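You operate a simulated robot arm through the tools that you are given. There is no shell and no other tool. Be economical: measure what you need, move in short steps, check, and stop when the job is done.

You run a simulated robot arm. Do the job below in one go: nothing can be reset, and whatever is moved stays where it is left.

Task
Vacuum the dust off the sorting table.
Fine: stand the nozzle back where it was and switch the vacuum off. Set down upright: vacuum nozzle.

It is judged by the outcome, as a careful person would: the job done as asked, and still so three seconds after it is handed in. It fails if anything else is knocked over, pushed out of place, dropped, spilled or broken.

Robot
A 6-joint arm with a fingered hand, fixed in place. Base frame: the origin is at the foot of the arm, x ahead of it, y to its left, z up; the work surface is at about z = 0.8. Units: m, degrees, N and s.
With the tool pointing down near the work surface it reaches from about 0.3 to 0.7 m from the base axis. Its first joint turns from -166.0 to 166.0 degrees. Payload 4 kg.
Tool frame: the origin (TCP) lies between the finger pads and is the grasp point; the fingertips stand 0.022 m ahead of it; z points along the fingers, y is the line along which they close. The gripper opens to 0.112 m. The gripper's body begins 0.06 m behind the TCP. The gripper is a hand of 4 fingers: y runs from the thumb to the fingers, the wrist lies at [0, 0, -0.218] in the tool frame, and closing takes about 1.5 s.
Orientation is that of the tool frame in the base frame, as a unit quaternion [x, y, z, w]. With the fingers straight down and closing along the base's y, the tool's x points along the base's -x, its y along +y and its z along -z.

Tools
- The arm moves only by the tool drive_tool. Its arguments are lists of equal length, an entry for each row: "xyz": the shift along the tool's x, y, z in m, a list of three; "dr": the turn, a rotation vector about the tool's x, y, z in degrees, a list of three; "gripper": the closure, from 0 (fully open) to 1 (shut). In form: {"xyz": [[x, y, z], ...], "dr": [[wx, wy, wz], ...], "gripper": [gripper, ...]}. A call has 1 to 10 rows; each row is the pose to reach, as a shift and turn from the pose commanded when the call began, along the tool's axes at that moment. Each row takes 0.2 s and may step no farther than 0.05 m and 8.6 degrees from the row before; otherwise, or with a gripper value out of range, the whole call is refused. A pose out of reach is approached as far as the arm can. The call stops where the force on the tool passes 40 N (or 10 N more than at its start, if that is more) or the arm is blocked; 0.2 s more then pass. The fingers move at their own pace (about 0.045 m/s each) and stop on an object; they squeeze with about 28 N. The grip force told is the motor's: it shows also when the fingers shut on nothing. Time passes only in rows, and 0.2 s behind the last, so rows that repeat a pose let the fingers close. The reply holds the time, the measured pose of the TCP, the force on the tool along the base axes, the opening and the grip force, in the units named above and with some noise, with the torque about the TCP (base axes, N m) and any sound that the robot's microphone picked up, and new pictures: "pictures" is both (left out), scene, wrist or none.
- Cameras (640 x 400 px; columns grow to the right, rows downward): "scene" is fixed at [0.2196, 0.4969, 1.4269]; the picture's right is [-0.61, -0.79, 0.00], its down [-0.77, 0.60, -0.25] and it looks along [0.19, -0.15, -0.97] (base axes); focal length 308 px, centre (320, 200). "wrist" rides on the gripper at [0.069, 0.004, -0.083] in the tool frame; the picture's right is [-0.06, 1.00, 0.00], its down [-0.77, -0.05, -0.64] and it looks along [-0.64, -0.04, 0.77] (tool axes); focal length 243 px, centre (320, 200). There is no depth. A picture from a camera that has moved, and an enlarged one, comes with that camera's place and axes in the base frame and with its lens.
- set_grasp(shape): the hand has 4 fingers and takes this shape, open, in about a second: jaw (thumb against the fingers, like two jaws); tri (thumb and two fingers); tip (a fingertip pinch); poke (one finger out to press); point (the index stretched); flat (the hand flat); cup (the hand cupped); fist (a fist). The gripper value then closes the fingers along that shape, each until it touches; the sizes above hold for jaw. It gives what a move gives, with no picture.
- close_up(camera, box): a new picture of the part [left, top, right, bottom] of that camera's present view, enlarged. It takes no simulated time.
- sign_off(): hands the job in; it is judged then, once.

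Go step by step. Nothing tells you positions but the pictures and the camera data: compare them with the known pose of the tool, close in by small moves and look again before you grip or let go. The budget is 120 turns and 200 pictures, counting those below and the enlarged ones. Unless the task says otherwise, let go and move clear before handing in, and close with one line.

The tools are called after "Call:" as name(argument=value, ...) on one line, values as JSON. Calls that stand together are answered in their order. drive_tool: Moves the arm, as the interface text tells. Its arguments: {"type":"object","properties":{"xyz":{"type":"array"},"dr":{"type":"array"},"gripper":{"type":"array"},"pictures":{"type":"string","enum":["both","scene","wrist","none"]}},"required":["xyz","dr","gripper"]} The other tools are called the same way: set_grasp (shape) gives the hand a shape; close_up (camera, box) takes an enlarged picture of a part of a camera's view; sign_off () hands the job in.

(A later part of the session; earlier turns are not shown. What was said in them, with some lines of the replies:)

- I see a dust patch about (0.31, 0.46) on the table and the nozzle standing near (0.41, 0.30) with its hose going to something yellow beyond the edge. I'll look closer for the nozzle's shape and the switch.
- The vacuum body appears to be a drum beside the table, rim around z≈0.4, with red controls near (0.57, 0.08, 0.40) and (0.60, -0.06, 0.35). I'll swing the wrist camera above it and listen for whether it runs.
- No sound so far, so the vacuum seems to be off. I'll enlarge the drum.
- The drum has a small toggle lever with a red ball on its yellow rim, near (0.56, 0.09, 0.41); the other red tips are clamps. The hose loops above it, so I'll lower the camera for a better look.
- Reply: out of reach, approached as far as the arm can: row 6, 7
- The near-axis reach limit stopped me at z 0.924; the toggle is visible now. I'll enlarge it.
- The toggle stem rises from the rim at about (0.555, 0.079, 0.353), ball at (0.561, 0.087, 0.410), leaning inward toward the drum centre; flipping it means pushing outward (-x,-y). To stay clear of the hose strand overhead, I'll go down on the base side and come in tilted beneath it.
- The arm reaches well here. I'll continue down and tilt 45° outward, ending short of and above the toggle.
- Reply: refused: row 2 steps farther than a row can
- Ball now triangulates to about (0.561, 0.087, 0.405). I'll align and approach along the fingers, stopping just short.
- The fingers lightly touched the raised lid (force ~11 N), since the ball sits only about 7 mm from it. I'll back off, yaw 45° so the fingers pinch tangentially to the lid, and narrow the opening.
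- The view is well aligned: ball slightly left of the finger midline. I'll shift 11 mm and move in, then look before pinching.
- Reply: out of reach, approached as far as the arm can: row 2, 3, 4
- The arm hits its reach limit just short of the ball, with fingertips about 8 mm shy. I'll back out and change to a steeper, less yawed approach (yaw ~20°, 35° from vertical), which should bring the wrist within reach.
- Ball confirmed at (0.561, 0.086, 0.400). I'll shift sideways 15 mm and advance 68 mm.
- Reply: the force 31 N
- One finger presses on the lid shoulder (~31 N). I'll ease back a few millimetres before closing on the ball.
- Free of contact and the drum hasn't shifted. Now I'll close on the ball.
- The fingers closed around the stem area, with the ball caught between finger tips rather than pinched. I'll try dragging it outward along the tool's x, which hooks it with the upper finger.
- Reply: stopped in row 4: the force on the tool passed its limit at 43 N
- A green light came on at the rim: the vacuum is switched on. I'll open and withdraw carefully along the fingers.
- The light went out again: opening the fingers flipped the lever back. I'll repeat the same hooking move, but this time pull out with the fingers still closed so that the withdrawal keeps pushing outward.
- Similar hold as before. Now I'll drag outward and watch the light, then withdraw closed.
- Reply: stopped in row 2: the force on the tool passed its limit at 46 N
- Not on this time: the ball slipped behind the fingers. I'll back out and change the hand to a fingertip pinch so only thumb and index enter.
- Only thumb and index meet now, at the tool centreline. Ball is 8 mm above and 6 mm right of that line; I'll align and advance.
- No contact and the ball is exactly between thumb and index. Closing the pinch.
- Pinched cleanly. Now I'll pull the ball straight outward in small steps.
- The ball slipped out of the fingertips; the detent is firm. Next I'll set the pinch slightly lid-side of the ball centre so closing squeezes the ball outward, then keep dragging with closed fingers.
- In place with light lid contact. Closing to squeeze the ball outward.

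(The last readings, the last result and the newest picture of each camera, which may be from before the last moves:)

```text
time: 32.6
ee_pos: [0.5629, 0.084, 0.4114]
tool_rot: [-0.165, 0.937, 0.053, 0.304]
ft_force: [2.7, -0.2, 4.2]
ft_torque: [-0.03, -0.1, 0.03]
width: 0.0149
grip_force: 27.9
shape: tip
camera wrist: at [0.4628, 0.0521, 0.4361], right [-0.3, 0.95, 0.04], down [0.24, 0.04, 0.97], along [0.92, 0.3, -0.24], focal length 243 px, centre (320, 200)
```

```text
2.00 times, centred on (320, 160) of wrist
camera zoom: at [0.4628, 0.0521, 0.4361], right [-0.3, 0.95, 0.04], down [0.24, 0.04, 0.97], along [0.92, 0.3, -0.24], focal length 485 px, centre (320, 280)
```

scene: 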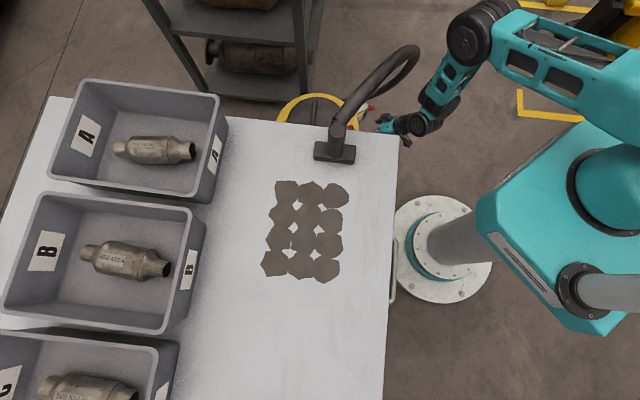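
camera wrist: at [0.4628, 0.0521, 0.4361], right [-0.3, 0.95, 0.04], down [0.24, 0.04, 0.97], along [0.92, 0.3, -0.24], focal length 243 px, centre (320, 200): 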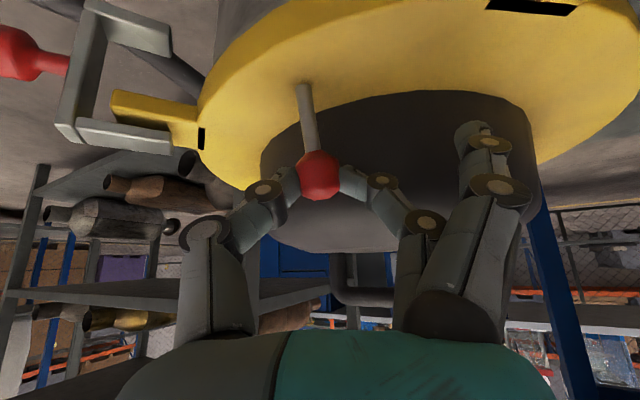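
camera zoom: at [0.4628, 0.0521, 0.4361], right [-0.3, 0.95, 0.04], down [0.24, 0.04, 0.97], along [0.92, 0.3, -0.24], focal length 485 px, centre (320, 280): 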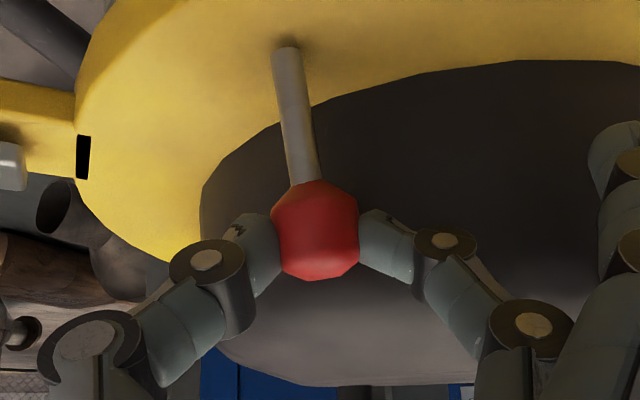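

The ball now sits in front of the fingertips, held from the lid side. Dragging outward.

Call:
drive_tool(xyz=[[0.006, -0.0035, -0.003], [0.012, -0.007, -0.006], [0.018, -0.0105, -0.009], [0.023, -0.0135, -0.012], [0.023, -0.0135, -0.012]], dr=[[0, 0, 0], [0, 0, 0], [0, 0, 0], [0, 0, 0], [0, 0, 0]], gripper=[1, 1, 1, 1, 1], pictures="wrist")

Call:
close_up(camera="wrist", box=[220, 60, 420, 260])

```text
time: 33.8
ee_pos: [0.5436, 0.0639, 0.4093]
tool_rot: [-0.166, 0.936, 0.055, 0.304]
ft_force: [3.3, 10.9, 19.1]
ft_torque: [0.53, -0.24, -0.1]
width: 0.0181
grip_force: 28.0
shape: tip
camera wrist: at [0.4434, 0.0318, 0.4328], right [-0.3, 0.95, 0.04], down [0.24, 0.04, 0.97], along [0.92, 0.3, -0.24], focal length 243 px, centre (320, 200)
```

wrist: 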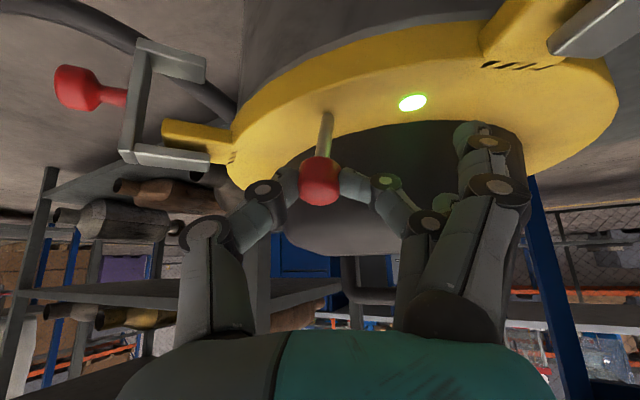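

```text
2.00 times, centred on (320, 160) of wrist
camera zoom: at [0.4434, 0.0318, 0.4328], right [-0.3, 0.95, 0.04], down [0.24, 0.04, 0.97], along [0.92, 0.3, -0.24], focal length 485 px, centre (320, 280)
```

zoom: 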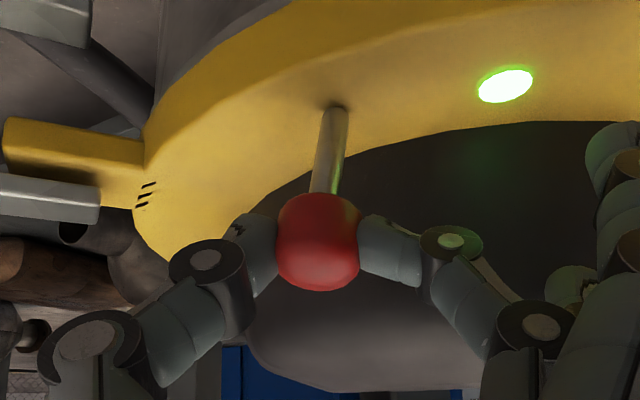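

The green light is on and the stem now leans outward. I'll open slowly in place and check that it stays on.

Call:
drive_tool(xyz=[[0, 0, 0], [0, 0, 0], [0, 0, 0], [0, 0, 0], [0, 0, 0]], dr=[[0, 0, 0], [0, 0, 0], [0, 0, 0], [0, 0, 0], [0, 0, 0]], gripper=[0.8, 0.7, 0.5, 0.5, 0.5], pictures="wrist")

```text
time: 35.0
ee_pos: [0.5433, 0.0629, 0.407]
tool_rot: [-0.165, 0.937, 0.054, 0.304]
ft_force: [-0.2, -0.3, -0.3]
ft_torque: [-0.03, 0.01, 0.02]
width: 0.0553
grip_force: 0.1
shape: tip
camera wrist: at [0.4428, 0.0311, 0.4323], right [-0.3, 0.95, 0.04], down [0.25, 0.04, 0.97], along [0.92, 0.3, -0.25], focal length 243 px, centre (320, 200)
```

wrist: 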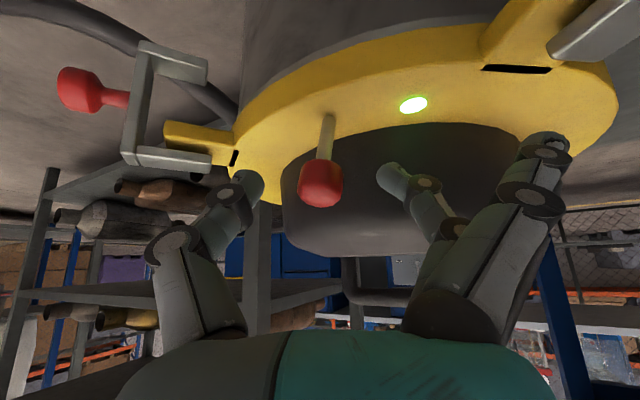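

The switch stays on. I'll withdraw along the fingers and retrace the path up and out.

Call:
drive_tool(xyz=[[0, 0, -0.03], [0, 0, -0.06], [0, 0, -0.1]], dr=[[0, 0, 0], [0, 0, 0], [0, 0, 0]], gripper=[0.5, 0.5, 0.5], pictures="wrist")

Call:
set_grasp(shape="jaw")

```text
time: 35.8
ee_pos: [0.4858, 0.043, 0.4891]
tool_rot: [-0.166, 0.937, 0.054, 0.303]
ft_force: [0.1, -0.4, -0.3]
ft_torque: [-0.01, -0.01, -0.01]
width: 0.0556
grip_force: 0.0
shape: tip
camera wrist: at [0.3858, 0.0117, 0.5138], right [-0.3, 0.95, 0.04], down [0.25, 0.04, 0.97], along [0.92, 0.3, -0.25], focal length 243 px, centre (320, 200)
```

wrist: 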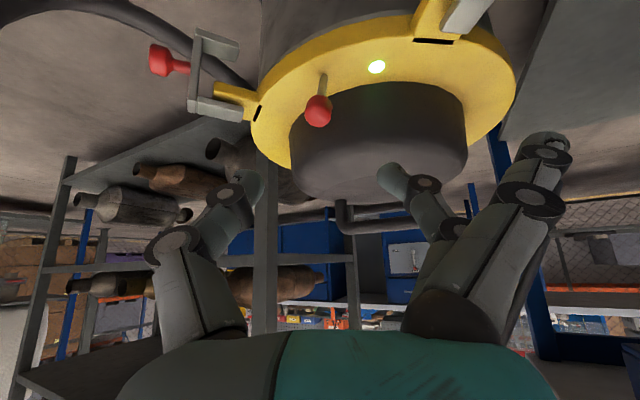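

```text
time: 36.7
ee_pos: [0.4871, 0.0436, 0.4876]
tool_rot: [-0.166, 0.937, 0.055, 0.303]
ft_force: [0.9, -0.1, -1.1]
ft_torque: [0.01, 0.0, 0.02]
width: 0.1122
grip_force: 0.1
shape: jaw
```

Retracing out from under the hose: straighten the tool to vertical while backing up toward (0.36, -0.02, 0.80).

Call:
drive_tool(xyz=[[0.0053, -0.002, -0.0365], [0.0106, -0.004, -0.073], [0.016, -0.006, -0.1095], [0.021, -0.008, -0.146], [0.0265, -0.01, -0.1826], [0.003, -0.0115, -0.221], [-0.021, -0.013, -0.26], [-0.045, -0.0145, -0.298], [-0.0686, -0.016, -0.336]], dr=[[0, 7.1, 0], [0, 14.2, 0], [0, 21.3, 0], [0, 28.4, 0], [0, 35.5, 0], [0, 35.5, 0], [0, 35.5, 0], [0, 35.5, 0], [0, 35.5, 0]], gripper=[0, 0, 0, 0, 0, 0, 0, 0, 0], pictures="scene")

```text
time: 38.7
ee_pos: [0.3585, -0.0219, 0.8013]
tool_rot: [-0.175, 0.985, 0.002, 0.002]
ft_force: [0.2, -0.3, 0.1]
ft_torque: [0.0, 0.0, 0.03]
width: 0.112
grip_force: 0.0
shape: jaw
```

scene: 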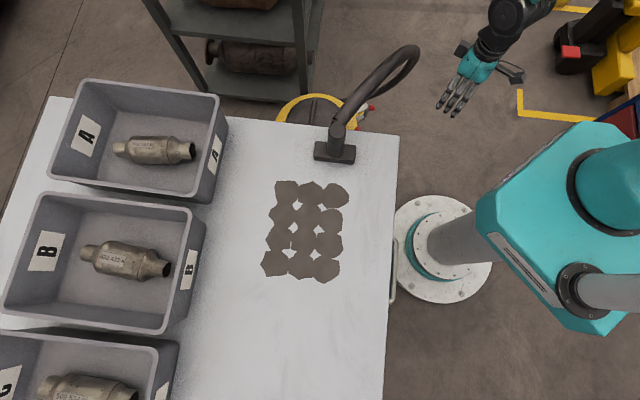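

Clear of the drum. I'll raise up and begin yawing the hand so it closes across the hose direction.

Call:
drive_tool(xyz=[[0, 0, -0.05], [0, 0, -0.1], [0, 0, -0.15], [0, 0, -0.2], [0, 0, -0.25], [0, 0, -0.29], [0, 0, -0.29]], dr=[[0, 0, 8], [0, 0, 16], [0, 0, 24], [0, 0, 32], [0, 0, 40], [0, 0, 48], [0, 0, 56]], gripper=[0, 0, 0, 0, 0, 0, 0], pictures="none")

```text
time: 40.3
ee_pos: [0.3572, -0.022, 1.0911]
tool_rot: [0.309, 0.951, 0.002, 0.003]
ft_force: [-0.1, -0.4, 0.5]
ft_torque: [0.01, -0.02, -0.01]
width: 0.1119
grip_force: 0.0
shape: jaw
```

Continuing the yaw while crossing to a viewing spot beside the nozzle.

Call:
drive_tool(xyz=[[0.0236, 0.0367, 0.001], [0.0471, 0.0735, 0.002], [0.0707, 0.11, 0.004], [0.0942, 0.147, 0.005], [0.1178, 0.1837, 0.006], [0.1413, 0.2204, 0.007], [0.165, 0.257, 0.009], [0.1884, 0.294, 0.01], [0.212, 0.3306, 0.011]], dr=[[0, 0, 4], [0, 0, 8], [0, 0, 12], [0, 0, 16], [0, 0, 20], [0, 0, 24], [0, 0, 28], [0, 0, 32], [0, 0, 32]], gripper=[0, 0, 0, 0, 0, 0, 0, 0, 0])

```text
time: 42.3
ee_pos: [0.3823, 0.3695, 1.0817]
tool_rot: [0.558, 0.83, 0.002, 0.001]
ft_force: [-1.0, 0.1, -0.6]
ft_torque: [0.02, -0.03, -0.02]
width: 0.1118
grip_force: 0.0
shape: jaw
camera wrist: at [0.3594, 0.4348, 1.1636], right [0.95, 0.32, 0.01], down [0.24, -0.73, 0.64], along [0.21, -0.61, -0.77], focal length 243 px, centre (320, 200)
```

scene: 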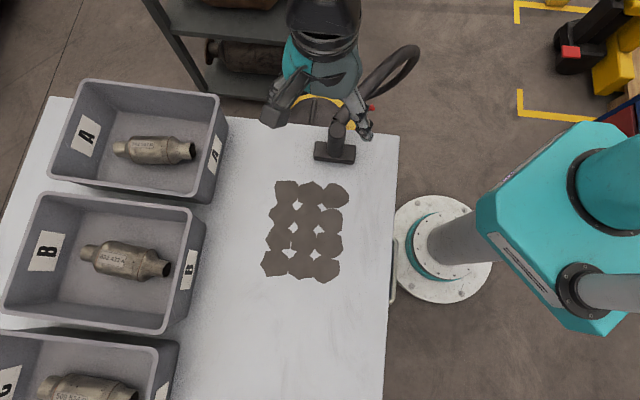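
wrist: 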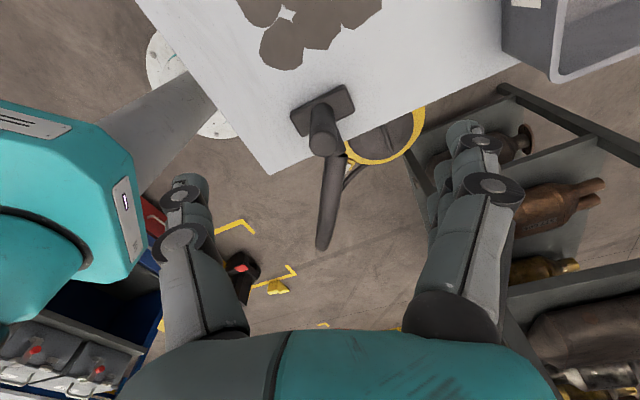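

The handle axis reads about (0.402, 0.318), hose running straight between the fingers. A closer look at handle and head.

Call:
close_up(camera="wrist", box=[270, 70, 430, 170])

```text
4.00 times, centred on (350, 120) of wrist
camera zoom: at [0.3594, 0.4348, 1.1636], right [0.95, 0.32, 0.01], down [0.24, -0.73, 0.64], along [0.21, -0.61, -0.77], focal length 970 px, centre (200, 520)
```

zoom: 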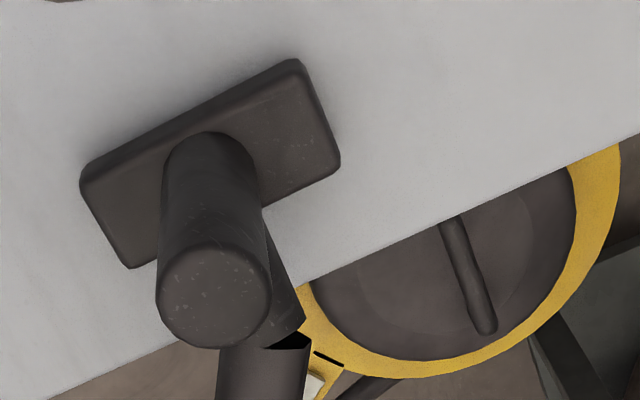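

Handle is ~31 mm thick, top at z≈0.92, axis at (0.404, 0.319); head centre (0.405, 0.316), long axis at ~46°. I'll centre over it and descend part way.

Call:
drive_tool(xyz=[[-0.03, 0.001, 0], [-0.055, 0.001, 0.02], [-0.055, 0.001, 0.06], [-0.055, 0.001, 0.1], [-0.055, 0.001, 0.13], [-0.055, 0.001, 0.13]], dr=[[0, 0, 0], [0, 0, 0], [0, 0, 0], [0, 0, 0], [0, 0, 0], [0, 0, 0]], gripper=[0, 0, 0, 0, 0, 0])

```text
time: 43.7
ee_pos: [0.4044, 0.318, 0.9491]
tool_rot: [0.558, 0.83, 0.003, 0.003]
ft_force: [-1.1, 0.1, -0.5]
ft_torque: [0.0, -0.02, -0.02]
width: 0.1121
grip_force: 0.0
shape: jaw
camera wrist: at [0.3806, 0.3848, 1.0311], right [0.95, 0.32, 0.01], down [0.24, -0.73, 0.64], along [0.21, -0.61, -0.77], focal length 243 px, centre (320, 200)
```

scene: 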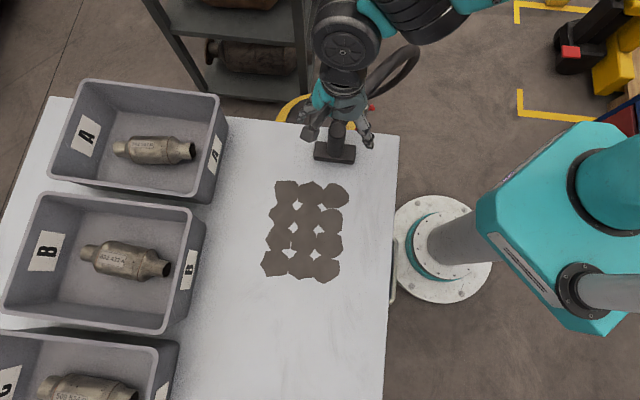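
wrist: 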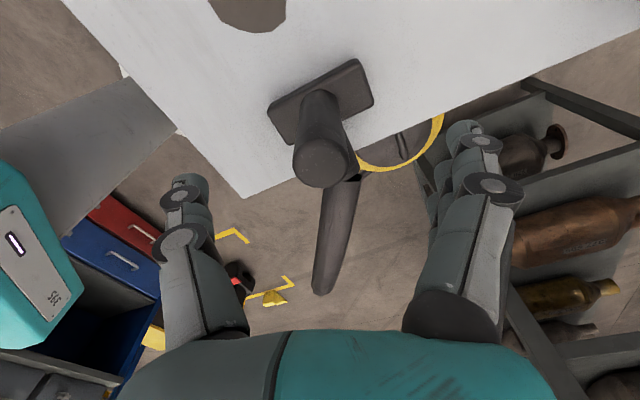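

Well centred. Descending to z≈0.878 around the handle.

Call:
drive_tool(xyz=[[0.002, 0.001, 0.03], [0.002, 0.001, 0.055], [0.002, 0.001, 0.07], [0.002, 0.001, 0.07]], dr=[[0, 0, 0], [0, 0, 0], [0, 0, 0], [0, 0, 0]], gripper=[0, 0, 0, 0])

```text
time: 44.7
ee_pos: [0.4043, 0.3227, 0.8807]
tool_rot: [0.558, 0.83, 0.003, 0.002]
ft_force: [-0.6, -0.6, -0.5]
ft_torque: [0.01, 0.01, -0.01]
width: 0.1118
grip_force: 0.1
shape: jaw
camera wrist: at [0.3812, 0.3885, 0.9615], right [0.95, 0.32, 0.01], down [0.24, -0.73, 0.64], along [0.21, -0.61, -0.77], focal length 243 px, centre (320, 200)
```

scene: 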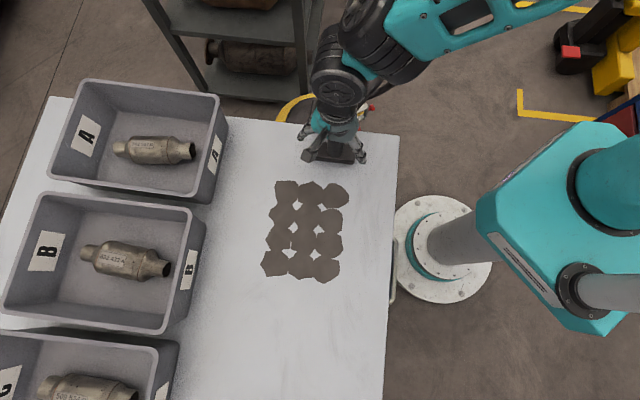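
wrist: 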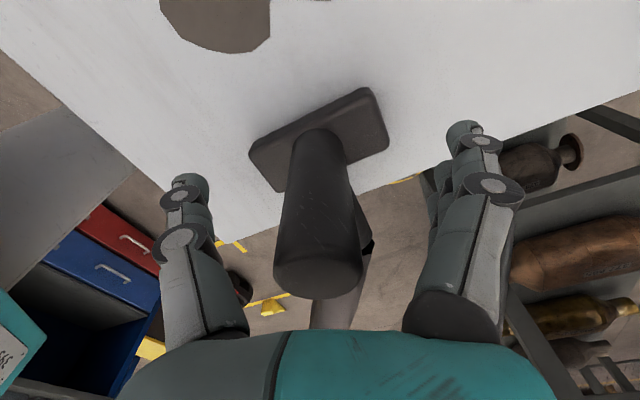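

Handle centred between the fingers. Closing.

Call:
drive_tool(xyz=[[0, 0, 0], [0, 0, 0], [0, 0, 0], [0, 0, 0], [0, 0, 0], [0, 0, 0], [0, 0, 0], [0, 0, 0]], dr=[[0, 0, 0], [0, 0, 0], [0, 0, 0], [0, 0, 0], [0, 0, 0], [0, 0, 0], [0, 0, 0], [0, 0, 0]], gripper=[0.4, 0.6, 0.8, 1, 1, 1, 1, 1], pictures="wrist")

```text
time: 46.5
ee_pos: [0.4056, 0.3232, 0.8802]
tool_rot: [0.558, 0.83, 0.003, 0.002]
ft_force: [-1.4, -1.1, 1.2]
ft_torque: [0.0, -0.06, 0.04]
width: 0.0168
grip_force: 27.3
shape: jaw
camera wrist: at [0.3811, 0.3884, 0.9618], right [0.95, 0.32, 0.01], down [0.24, -0.73, 0.64], along [0.21, -0.61, -0.77], focal length 243 px, centre (320, 200)
```

wrist: 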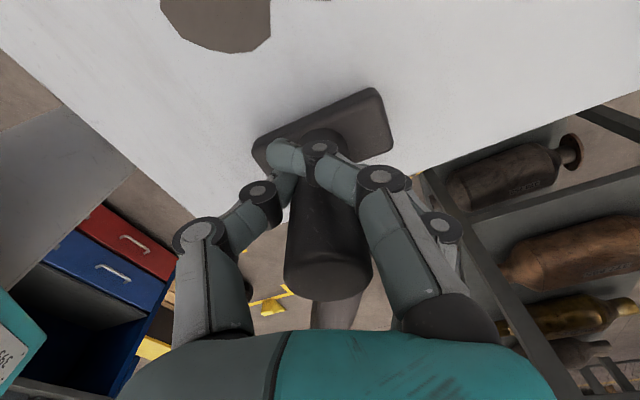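

The handle is held firmly. I'll lift a few millimetres and carry it to the near end of the first dust strip.

Call:
drive_tool(xyz=[[0, 0, -0.008], [0.0156, -0.0078, -0.008], [0.0312, -0.0156, -0.008], [0.047, -0.0234, -0.008], [0.0624, -0.0312, -0.008], [0.0624, -0.0312, -0.008]], dr=[[0, 0, 0], [0, 0, 0], [0, 0, 0], [0, 0, 0], [0, 0, 0], [0, 0, 0]], gripper=[1, 1, 1, 1, 1, 1])

```text
time: 47.9
ee_pos: [0.352, 0.3663, 0.8888]
tool_rot: [0.558, 0.83, 0.003, 0.001]
ft_force: [-0.4, -0.5, -1.6]
ft_torque: [0.04, -0.01, -0.02]
width: 0.0161
grip_force: 27.7
shape: jaw
camera wrist: at [0.3288, 0.4329, 0.9708], right [0.95, 0.32, 0.01], down [0.24, -0.73, 0.64], along [0.21, -0.61, -0.77], focal length 243 px, centre (320, 200)
```

scene: 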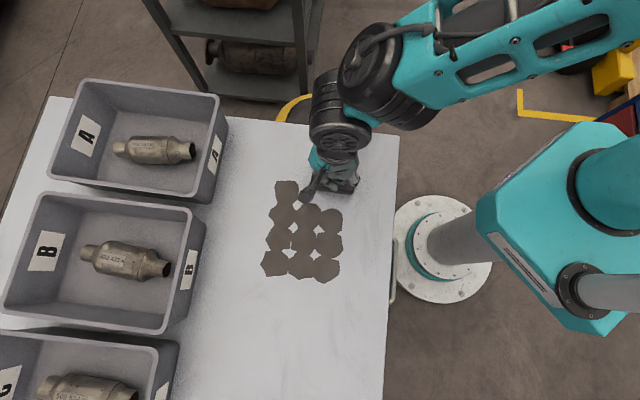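
wrist: 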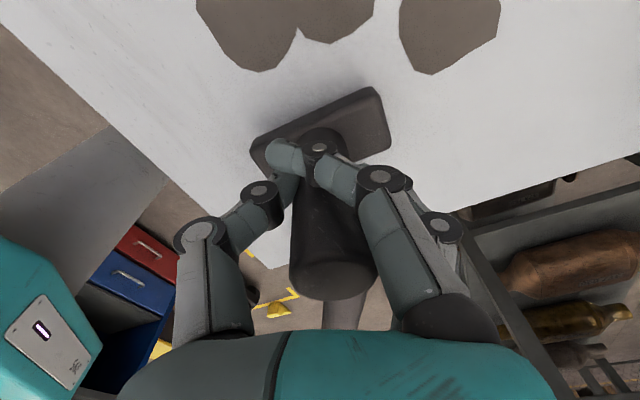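

Lifts cleanly and the head stays level. Lowering and sweeping the first strip.

Call:
drive_tool(xyz=[[0, 0, 0.007], [0.0225, -0.011, 0.007], [0.045, -0.022, 0.007], [0.0674, -0.0329, 0.007], [0.09, -0.0438, 0.007], [0.1124, -0.0548, 0.007], [0.135, -0.0657, 0.007], [0.1573, -0.0767, 0.007], [0.1798, -0.0876, 0.007], [0.1798, -0.0876, 0.007]], dr=[[0, 0, 0], [0, 0, 0], [0, 0, 0], [0, 0, 0], [0, 0, 0], [0, 0, 0], [0, 0, 0], [0, 0, 0], [0, 0, 0], [0, 0, 0]], gripper=[1, 1, 1, 1, 1, 1, 1, 1, 1, 1])

```text
time: 50.1
ee_pos: [0.2042, 0.5013, 0.8804]
tool_rot: [0.559, 0.829, 0.002, 0.002]
ft_force: [1.4, -0.9, 0.8]
ft_torque: [0.03, -0.18, -0.03]
width: 0.016
grip_force: 28.6
shape: jaw
camera wrist: at [0.1803, 0.567, 0.9618], right [0.95, 0.32, 0.01], down [0.24, -0.73, 0.64], along [0.21, -0.61, -0.77], focal length 243 px, centre (320, 200)
```

scene: 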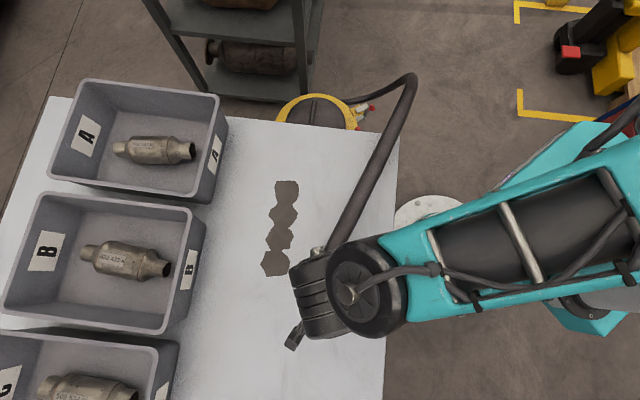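
wrist: 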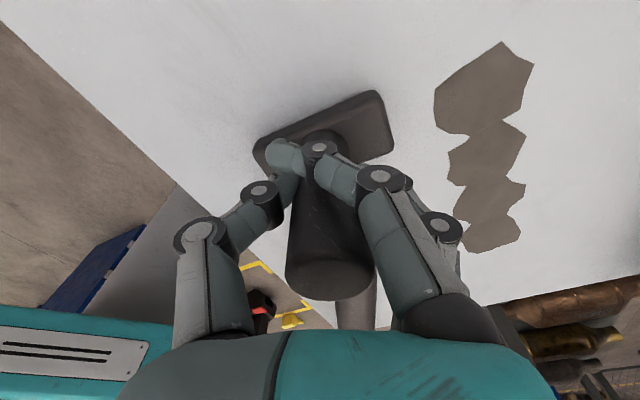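

Two thirds of the dust is gone in one pass. I'll move over to the remaining strip and sweep back along it.

Call:
drive_tool(xyz=[[0.0147, 0.0281, 0], [0.0294, 0.0563, 0], [0.0441, 0.0844, 0], [0.0134, 0.0993, 0], [-0.0173, 0.1143, 0], [-0.048, 0.1292, 0], [-0.0787, 0.1441, 0], [-0.1094, 0.1591, 0], [-0.1402, 0.174, 0], [-0.1402, 0.174, 0]], dr=[[0, 0, 0], [0, 0, 0], [0, 0, 0], [0, 0, 0], [0, 0, 0], [0, 0, 0], [0, 0, 0], [0, 0, 0], [0, 0, 0], [0, 0, 0]], gripper=[1, 1, 1, 1, 1, 1, 1, 1, 1, 1])

```text
time: 52.3
ee_pos: [0.4183, 0.438, 0.8802]
tool_rot: [0.557, 0.83, 0.003, 0.002]
ft_force: [-2.7, 2.2, 10.2]
ft_torque: [0.23, 0.27, -0.03]
width: 0.0181
grip_force: 28.2
shape: jaw
camera wrist: at [0.3944, 0.5034, 0.9617], right [0.95, 0.32, 0.01], down [0.24, -0.73, 0.64], along [0.21, -0.61, -0.77], focal length 243 px, centre (320, 200)
```

scene: 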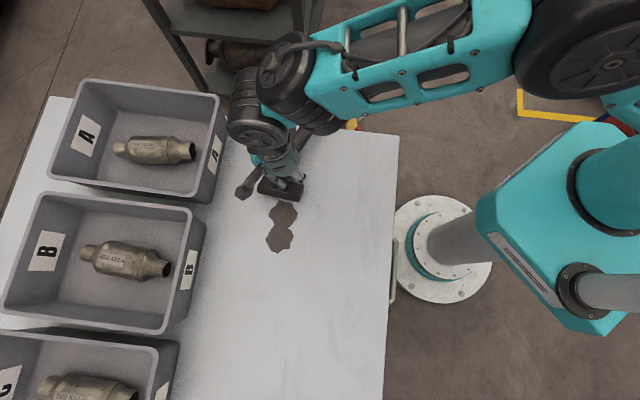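
wrist: 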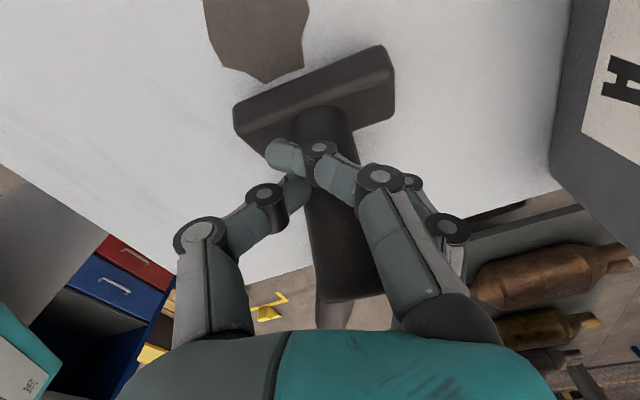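

The head lagged and tilted in the grip on this backward stroke, leaving two blobs. The forward direction worked well, so I'll sweep forward again along this strip, which should also right the head.

Call:
drive_tool(xyz=[[0.02, -0.01, 0], [0.04, -0.0195, 0], [0.06, -0.029, 0], [0.08, -0.039, 0], [0.1, -0.0486, 0], [0.12, -0.0583, 0], [0.14, -0.068, 0], [0.16, -0.0778, 0], [0.1843, -0.0896, 0]], dr=[[0, 0, 0], [0, 0, 0], [0, 0, 0], [0, 0, 0], [0, 0, 0], [0, 0, 0], [0, 0, 0], [0, 0, 0], [0, 0, 0]], gripper=[1, 1, 1, 1, 1, 1, 1, 1, 1])

```text
time: 54.3
ee_pos: [0.2634, 0.5748, 0.882]
tool_rot: [0.559, 0.829, 0.003, 0.001]
ft_force: [0.3, -0.5, 0.8]
ft_torque: [-0.05, -0.12, -0.05]
width: 0.0164
grip_force: 28.1
shape: jaw
camera wrist: at [0.2397, 0.6405, 0.963], right [0.95, 0.32, 0.01], down [0.24, -0.73, 0.64], along [0.21, -0.61, -0.77], focal length 243 px, centre (320, 200)
```

scene: 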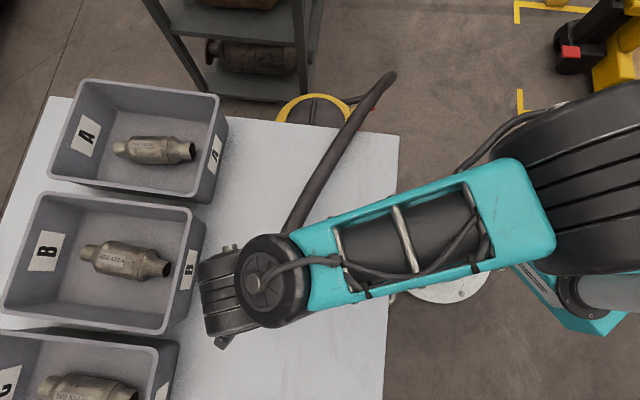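
wrist: 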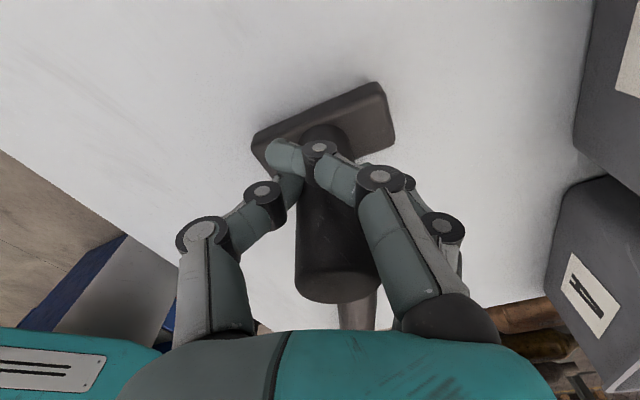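

The table looks clean and the head is flat again. I'll lift it clear and carry it back above its original spot.

Call:
drive_tool(xyz=[[0, 0, -0.012], [-0.041, 0.0052, -0.012], [-0.082, 0.0104, -0.012], [-0.123, 0.0156, -0.012], [-0.164, 0.0208, -0.012], [-0.205, 0.026, -0.012], [-0.246, 0.0312, -0.012], [-0.27, 0.034, -0.012], [-0.2869, 0.0363, -0.012], [-0.2869, 0.0363, -0.012]], dr=[[0, 0, 0], [0, 0, 0], [0, 0, 0], [0, 0, 0], [0, 0, 0], [0, 0, 0], [0, 0, 0], [0, 0, 0], [0, 0, 0], [0, 0, 0]], gripper=[1, 1, 1, 1, 1, 1, 1, 1, 1, 1])

Call:
close_up(camera="scene", box=[200, 100, 420, 340])

```text
time: 56.5
ee_pos: [0.4071, 0.3218, 0.8924]
tool_rot: [0.558, 0.83, 0.003, 0.002]
ft_force: [-0.3, -0.1, -1.7]
ft_torque: [0.01, 0.0, 0.01]
width: 0.016
grip_force: 28.3
shape: jaw
camera wrist: at [0.3837, 0.3872, 0.9733], right [0.95, 0.32, 0.01], down [0.24, -0.73, 0.64], along [0.21, -0.61, -0.77], focal length 243 px, centre (320, 200)
```

scene: 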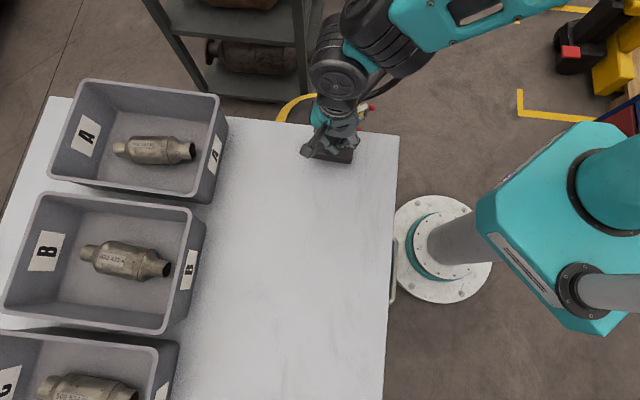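
wrist: 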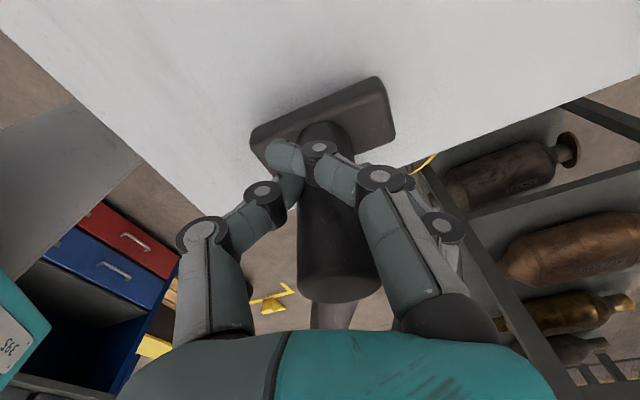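

```text
1.67 times, centred on (310, 220) of scene
camera zoom: at [0.2196, 0.4969, 1.4269], right [-0.61, -0.79, 0.0], down [-0.77, 0.6, -0.25], along [0.19, -0.15, -0.97], focal length 512 px, centre (337, 167)
```

zoom: 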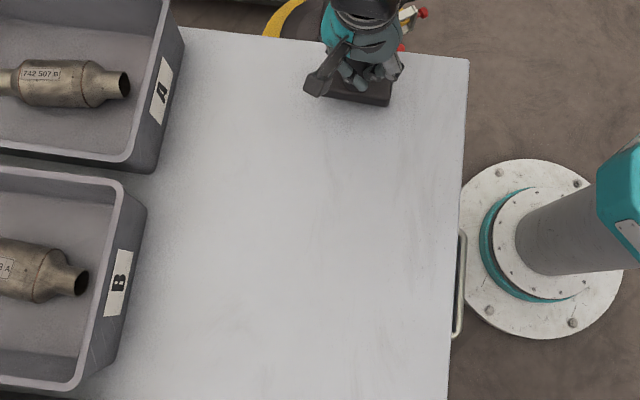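

Dust is all gone. Lowering the nozzle onto its spot, pressing gently so the base sits flat.

Call:
drive_tool(xyz=[[-0.003, 0, 0.006], [-0.003, 0, 0.011], [-0.003, 0, 0.0125], [-0.003, 0, 0.0125]], dr=[[0, 0, 0], [0, 0, 0], [0, 0, 0], [0, 0, 0]], gripper=[1, 1, 1, 1], pictures="wrist")

```text
time: 57.5
ee_pos: [0.4083, 0.32, 0.8818]
tool_rot: [0.558, 0.83, 0.004, 0.002]
ft_force: [-2.3, 0.7, 13.9]
ft_torque: [-0.08, -0.1, -0.02]
width: 0.0163
grip_force: 28.5
shape: jaw
camera wrist: at [0.3841, 0.3856, 0.9627], right [0.95, 0.32, 0.01], down [0.24, -0.73, 0.64], along [0.21, -0.61, -0.77], focal length 243 px, centre (320, 200)
```

wrist: 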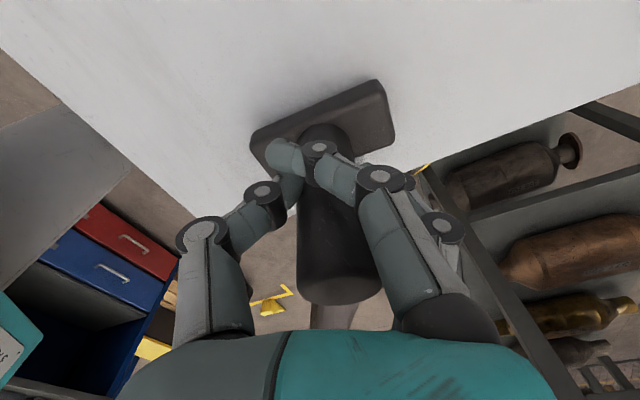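

Base is on the table within about 2 mm of its original position. Opening gradually to let it settle upright.

Call:
drive_tool(xyz=[[0, 0, -0.001], [0, 0, -0.001], [0, 0, -0.001], [0, 0, -0.001], [0, 0, -0.001], [0, 0, -0.001], [0, 0, -0.001], [0, 0, -0.001]], dr=[[0, 0, 0], [0, 0, 0], [0, 0, 0], [0, 0, 0], [0, 0, 0], [0, 0, 0], [0, 0, 0], [0, 0, 0]], gripper=[0.8, 0.7, 0.6, 0.5, 0.4, 0.2, 0, 0])

```text
time: 59.3
ee_pos: [0.4077, 0.3203, 0.8807]
tool_rot: [0.558, 0.83, 0.003, 0.002]
ft_force: [-0.2, -0.1, -0.3]
ft_torque: [-0.03, 0.05, -0.01]
width: 0.1118
grip_force: 0.0
shape: jaw
camera wrist: at [0.3841, 0.3851, 0.9632], right [0.95, 0.32, 0.01], down [0.24, -0.73, 0.64], along [0.21, -0.61, -0.77], focal length 243 px, centre (320, 200)
```

scene: 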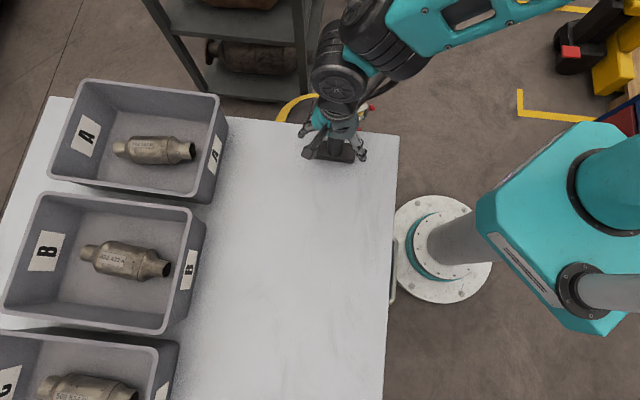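
wrist: 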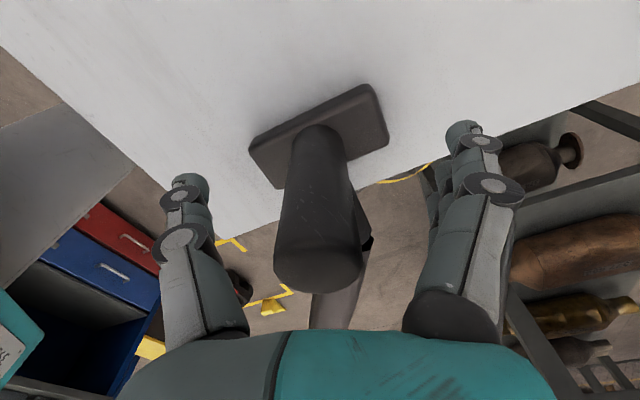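

The nozzle stands upright and free. Raising straight up and comparing its place with the original.

Call:
drive_tool(xyz=[[0, 0, -0.04], [0, 0, -0.085], [0, 0, -0.13], [0, 0, -0.175], [0, 0, -0.21], [0.04, 0, -0.21], [0.08, 0, -0.21], [0.12, 0, -0.21]], dr=[[0, 0, 0], [0, 0, 0], [0, 0, 0], [0, 0, 0], [0, 0, 0], [0, 0, 0], [0, 0, 0], [0, 0, 0]], gripper=[0, 0, 0, 0, 0, 0, 0, 0])

```text
time: 61.1
ee_pos: [0.3609, 0.4291, 1.0915]
tool_rot: [0.559, 0.829, 0.003, 0.002]
ft_force: [0.2, -0.2, 0.2]
ft_torque: [0.01, 0.0, -0.01]
width: 0.1118
grip_force: 0.1
shape: jaw
camera wrist: at [0.3374, 0.4956, 1.1726], right [0.95, 0.32, 0.01], down [0.24, -0.73, 0.64], along [0.21, -0.61, -0.77], focal length 243 px, centre (320, 200)
```

scene: 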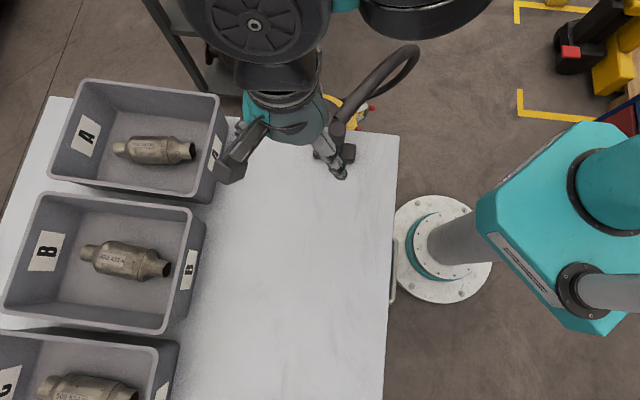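
wrist: 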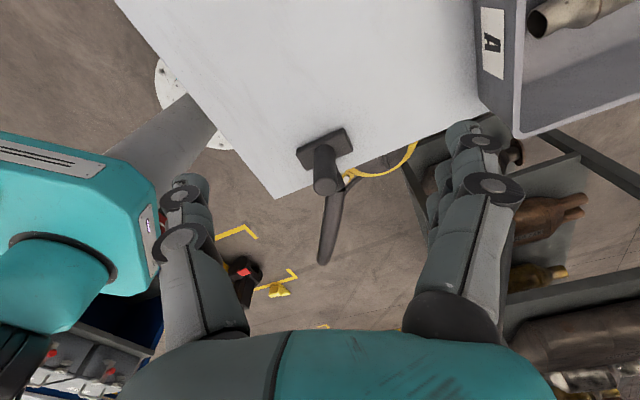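

Nozzle is back in place. Now back to the switch: I'll retrace over to the base side of the drum, undoing the yaw.

Call:
drive_tool(xyz=[[-0.0417, -0.0173, 0], [-0.0833, -0.0346, 0], [-0.125, -0.0518, 0], [-0.1666, -0.0691, 0], [-0.2083, -0.0864, 0], [-0.25, -0.1037, 0], [-0.2916, -0.121, 0], [-0.3333, -0.1382, 0], [-0.375, -0.1555, 0], [-0.4166, -0.1728, 0]], dr=[[0, 0, -8.5], [0, 0, -17], [0, 0, -25.5], [0, 0, -34], [0, 0, -42.5], [0, 0, -51], [0, 0, -59.5], [0, 0, -68], [0, 0, -76.5], [0, 0, -85]], gripper=[0, 0, 0, 0, 0, 0, 0, 0, 0, 0], pictures="scene")

Call:
close_up(camera="scene", box=[270, 80, 400, 170])

```text
time: 63.3
ee_pos: [0.3591, -0.0198, 1.0907]
tool_rot: [-0.149, 0.989, 0.001, 0.003]
ft_force: [-0.1, -0.3, 0.3]
ft_torque: [-0.03, -0.01, -0.04]
width: 0.1118
grip_force: 0.0
shape: jaw
```

scene: 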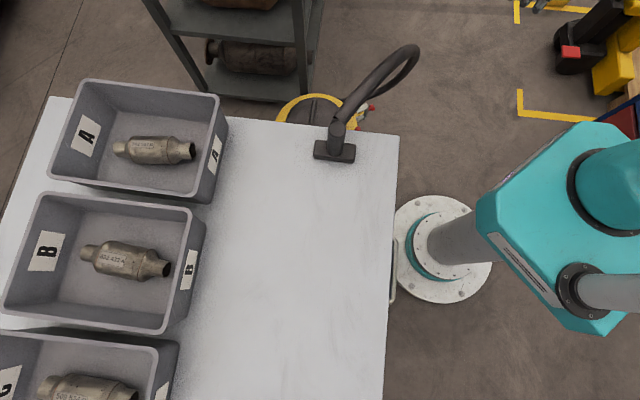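

```text
4.44 times, centred on (335, 125) of scene
camera zoom: at [0.2196, 0.4969, 1.4269], right [-0.61, -0.79, 0.0], down [-0.77, 0.6, -0.25], along [0.19, -0.15, -0.97], focal length 1367 px, centre (253, 533)
```

zoom: 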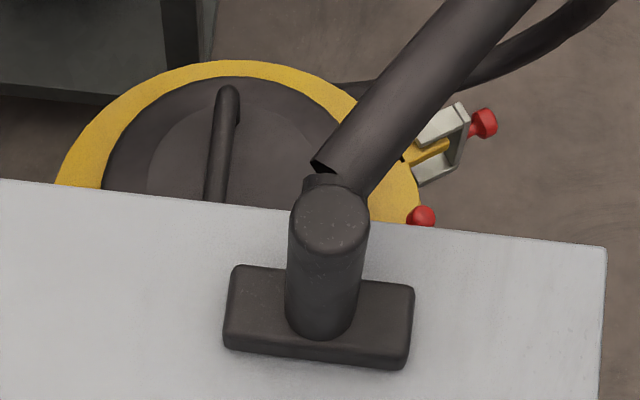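

The nozzle matches its original place to ~2 mm, and the ball is now at about (0.549, 0.062, 0.40). Descending on the base side with the fingers closed for pushing.

Call:
drive_tool(xyz=[[0, 0, 0.049], [0, 0, 0.098], [0, 0, 0.147], [0, 0, 0.196], [0, 0, 0.245], [0, 0, 0.294], [0, 0, 0.343], [0, 0, 0.392], [0, 0, 0.44]], dr=[[0, 0, 0], [0, 0, 0], [0, 0, 0], [0, 0, 0], [0, 0, 0], [0, 0, 0], [0, 0, 0], [0, 0, 0], [0, 0, 0]], gripper=[0, 0.5, 1, 1, 1, 1, 1, 1, 1], pictures="none")

```text
time: 65.3
ee_pos: [0.3637, -0.0215, 0.6505]
tool_rot: [-0.148, 0.989, 0.001, 0.003]
ft_force: [0.4, -0.4, -0.8]
ft_torque: [-0.01, 0.0, 0.01]
width: 0.0001
grip_force: 28.4
shape: jaw
```

Tilting in under the hose to a spot just outside and above the toggle.

Call:
drive_tool(xyz=[[-0.024, 0.001, 0.03], [-0.048, 0.0015, 0.06], [-0.072, 0.002, 0.09], [-0.096, 0.003, 0.12], [-0.12, 0.0035, 0.15], [-0.1437, 0.0043, 0.18], [-0.1437, 0.0043, 0.18]], dr=[[0, -7.5, 0], [0, -15, 0], [0, -22.5, 0], [0, -30, 0], [0, -37.5, 0], [0, -45, 0], [0, -45, 0]], gripper=[1, 1, 1, 1, 1, 1, 1], pictures="wrist")

```text
time: 66.9
ee_pos: [0.4991, 0.0274, 0.4707]
tool_rot: [-0.137, 0.912, 0.058, 0.382]
ft_force: [0.1, 0.0, -0.5]
ft_torque: [-0.01, 0.0, 0.01]
width: 0.0
grip_force: 28.1
shape: jaw
camera wrist: at [0.3938, -0.0006, 0.4782], right [-0.25, 0.97, 0.05], down [0.09, -0.02, 1.0], along [0.96, 0.25, -0.08], focal length 243 px, centre (320, 200)
```

wrist: 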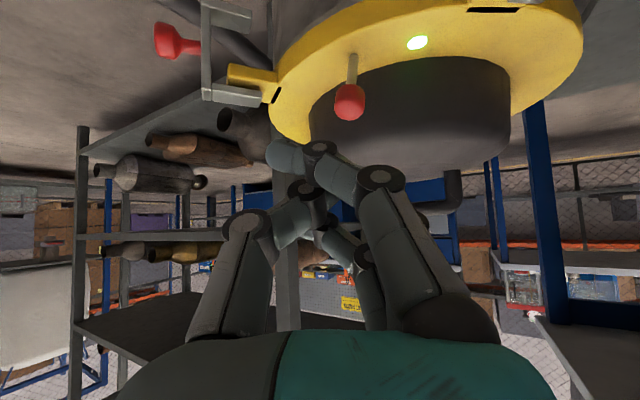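

The light is still on; ball at (0.546, 0.062, 0.398). I'll drop to ball height just outside it.

Call:
drive_tool(xyz=[[0.0104, -0.0027, 0.0223], [0.0207, -0.0053, 0.0445], [0.0207, -0.0053, 0.0445]], dr=[[0, 0, 0], [0, 0, 0], [0, 0, 0]], gripper=[1, 1, 1], pictures="wrist")

```text
time: 67.7
ee_pos: [0.5156, 0.0275, 0.425]
tool_rot: [-0.138, 0.912, 0.059, 0.382]
ft_force: [0.5, 0.7, -0.9]
ft_torque: [-0.01, 0.02, -0.01]
width: 0.0
grip_force: 27.4
shape: jaw
camera wrist: at [0.4107, -0.0002, 0.433], right [-0.25, 0.97, 0.05], down [0.09, -0.02, 1.0], along [0.96, 0.25, -0.08], focal length 243 px, centre (320, 200)
```

wrist: 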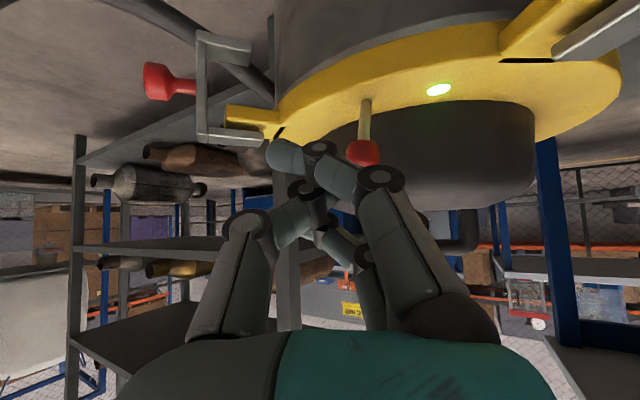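

The ball sits just beyond the index finger. Pushing inward in small steps.

Call:
drive_tool(xyz=[[-0.0047, 0.0043, 0.0048], [-0.0095, 0.0086, 0.0096], [-0.0142, 0.0129, 0.0145], [-0.019, 0.0171, 0.0193], [-0.0225, 0.0203, 0.0229]], dr=[[0, 0, 0], [0, 0, 0], [0, 0, 0], [0, 0, 0], [0, 0, 0]], gripper=[1, 1, 1, 1, 1], pictures="wrist")

```text
time: 68.9
ee_pos: [0.5423, 0.057, 0.4285]
tool_rot: [-0.138, 0.911, 0.059, 0.384]
ft_force: [-5.6, -0.6, 26.1]
ft_torque: [0.36, -0.22, 0.1]
width: 0.0
grip_force: 27.6
shape: jaw
camera wrist: at [0.4374, 0.0295, 0.4352], right [-0.25, 0.97, 0.05], down [0.09, -0.03, 1.0], along [0.96, 0.25, -0.08], focal length 243 px, centre (320, 200)
```

wrist: 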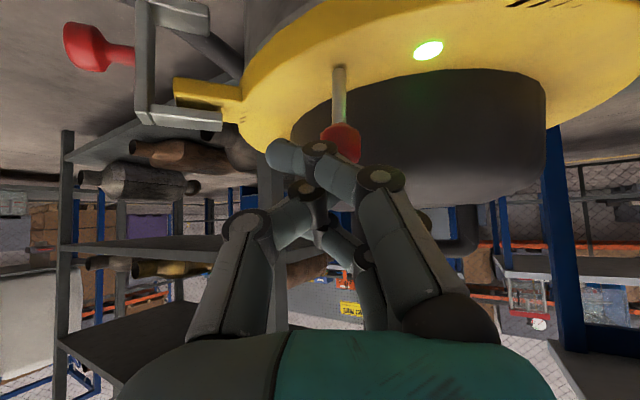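

The finger is riding on top of the ball (26 N upward). I'll back off, drop 14 mm and push again.

Call:
drive_tool(xyz=[[0.0118, -0.0107, -0.012], [0.0168, -0.0107, -0.0071], [0.0218, -0.0107, -0.0022], [0.0159, -0.0053, 0.0038], [0.01, 0.0, 0.0099], [0.004, 0.0054, 0.0159]], dr=[[0, 0, 0], [0, 0, 0], [0, 0, 0], [0, 0, 0], [0, 0, 0], [0, 0, 0]], gripper=[1, 1, 1, 1, 1, 1], pictures="wrist")

```text
time: 70.3
ee_pos: [0.5448, 0.0638, 0.4114]
tool_rot: [-0.136, 0.913, 0.058, 0.381]
ft_force: [-14.2, -8.0, 8.7]
ft_torque: [0.05, 0.16, 0.12]
width: 0.0
grip_force: 27.7
shape: jaw
camera wrist: at [0.4407, 0.0359, 0.4179], right [-0.25, 0.97, 0.05], down [0.09, -0.02, 1.0], along [0.96, 0.25, -0.08], focal length 243 px, centre (320, 200)
```

wrist: 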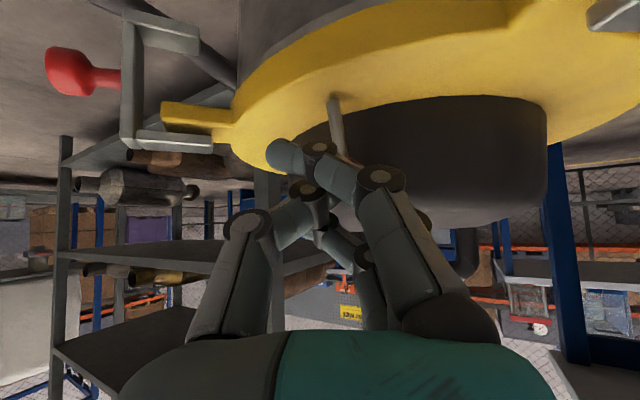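

The light is out: the vacuum is switched off. Withdrawing back the way I came and checking the lever stays.

Call:
drive_tool(xyz=[[0.0118, -0.0107, -0.012], [0.0178, -0.016, -0.03], [0.0178, -0.016, -0.07], [0.0178, -0.016, -0.1]], dr=[[0, 0, 0], [0, 0, 0], [0, 0, 0], [0, 0, 0]], gripper=[1, 1, 1, 1], pictures="wrist")

```text
time: 71.3
ee_pos: [0.4713, 0.0261, 0.4696]
tool_rot: [-0.138, 0.912, 0.058, 0.381]
ft_force: [-0.6, -0.4, 1.1]
ft_torque: [0.0, 0.03, 0.01]
width: 0.0
grip_force: 28.0
shape: jaw
camera wrist: at [0.3666, -0.0027, 0.4772], right [-0.25, 0.97, 0.05], down [0.09, -0.02, 1.0], along [0.96, 0.25, -0.08], focal length 243 px, centre (320, 200)
```

wrist: 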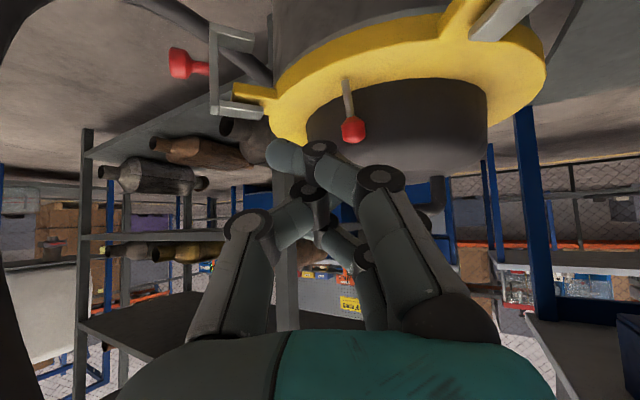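

The lever leans inward and the light is off. Backing out and straightening, then raising clear.

Call:
drive_tool(xyz=[[-0.0051, -0.0016, -0.0304], [-0.0103, -0.0032, -0.0609], [-0.0154, -0.0048, -0.0913], [-0.0205, -0.0063, -0.1217], [-0.0257, -0.0079, -0.1522], [-0.0308, -0.0095, -0.1826], [-0.0308, -0.0095, -0.1826]], dr=[[0, 7.5, 0], [0, 15, 0], [0, 22.5, 0], [0, 30, 0], [0, 37.5, 0], [0, 45, 0], [0, 45, 0]], gripper=[1, 1, 1, 1, 1, 1, 1], pictures="none")

Call:
drive_tool(xyz=[[0, 0, -0.049], [0, 0, -0.098], [0, 0, -0.147], [0, 0, -0.196], [0, 0, -0.245], [0, 0, -0.294], [0, 0, -0.343], [0, 0, -0.392], [0, 0, -0.44]], dr=[[0, 0, 0], [0, 0, 0], [0, 0, 0], [0, 0, 0], [0, 0, 0], [0, 0, 0], [0, 0, 0], [0, 0, 0], [0, 0, 0]], gripper=[1, 1, 1, 0.5, 0, 0, 0, 0, 0])

Call:
close_up(camera="scene", box=[270, 80, 400, 170])

```text
time: 72.9
ee_pos: [0.3699, -0.0177, 0.6192]
tool_rot: [-0.149, 0.989, 0.001, 0.003]
ft_force: [0.1, 0.6, 0.2]
ft_torque: [0.03, -0.01, 0.01]
width: 0.0
grip_force: 28.1
shape: jaw
```

```text
time: 74.9
ee_pos: [0.3705, -0.0197, 1.0586]
tool_rot: [-0.15, 0.989, 0.001, 0.003]
ft_force: [0.9, 0.2, 0.2]
ft_torque: [0.0, -0.01, 0.0]
width: 0.1033
grip_force: 0.0
shape: jaw
camera wrist: at [0.3009, -0.0362, 1.1399], right [-0.23, 0.97, 0.0], down [0.74, 0.18, 0.65], along [0.63, 0.15, -0.76], focal length 243 px, centre (320, 200)
```

scene: 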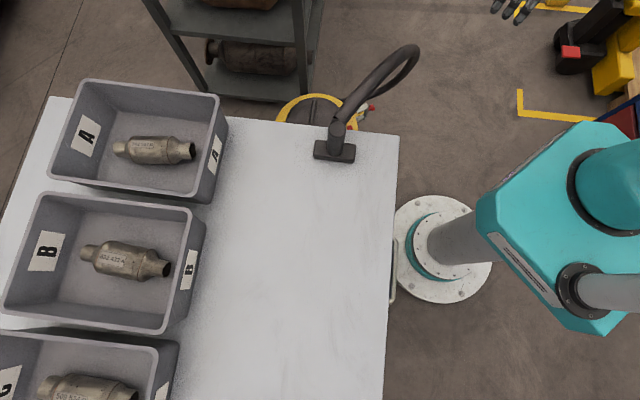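
wrist: 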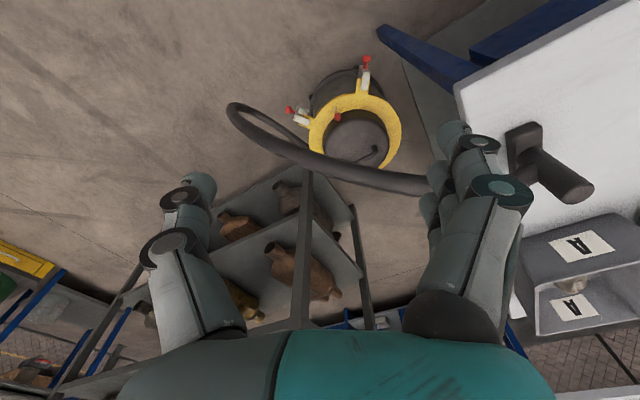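

```text
4.44 times, centred on (335, 125) of scene
camera zoom: at [0.2196, 0.4969, 1.4269], right [-0.61, -0.79, 0.0], down [-0.77, 0.6, -0.25], along [0.19, -0.15, -0.97], focal length 1367 px, centre (253, 533)
```

zoom: 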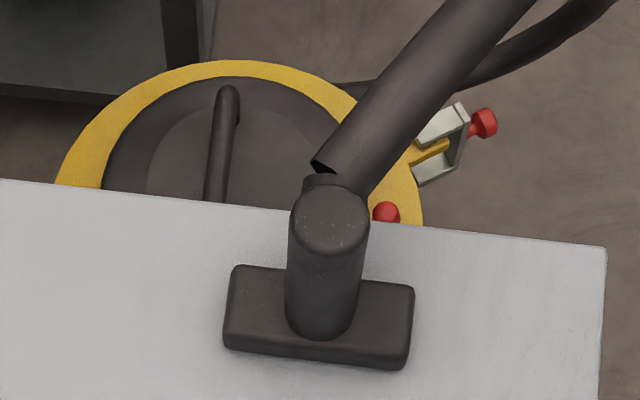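

The table is clean, the nozzle stands upright where it was, the toggle is back to off with no light, and the arm is clear. Handing in.

Call:
sign_off()

```text
The job is handed in.
```

The dust is vacuumed off the sorting table, the nozzle stands upright within about 2 mm of where it was, and the vacuum is switched off; working its stiff switch may have shifted the drum by up to about 5 mm.
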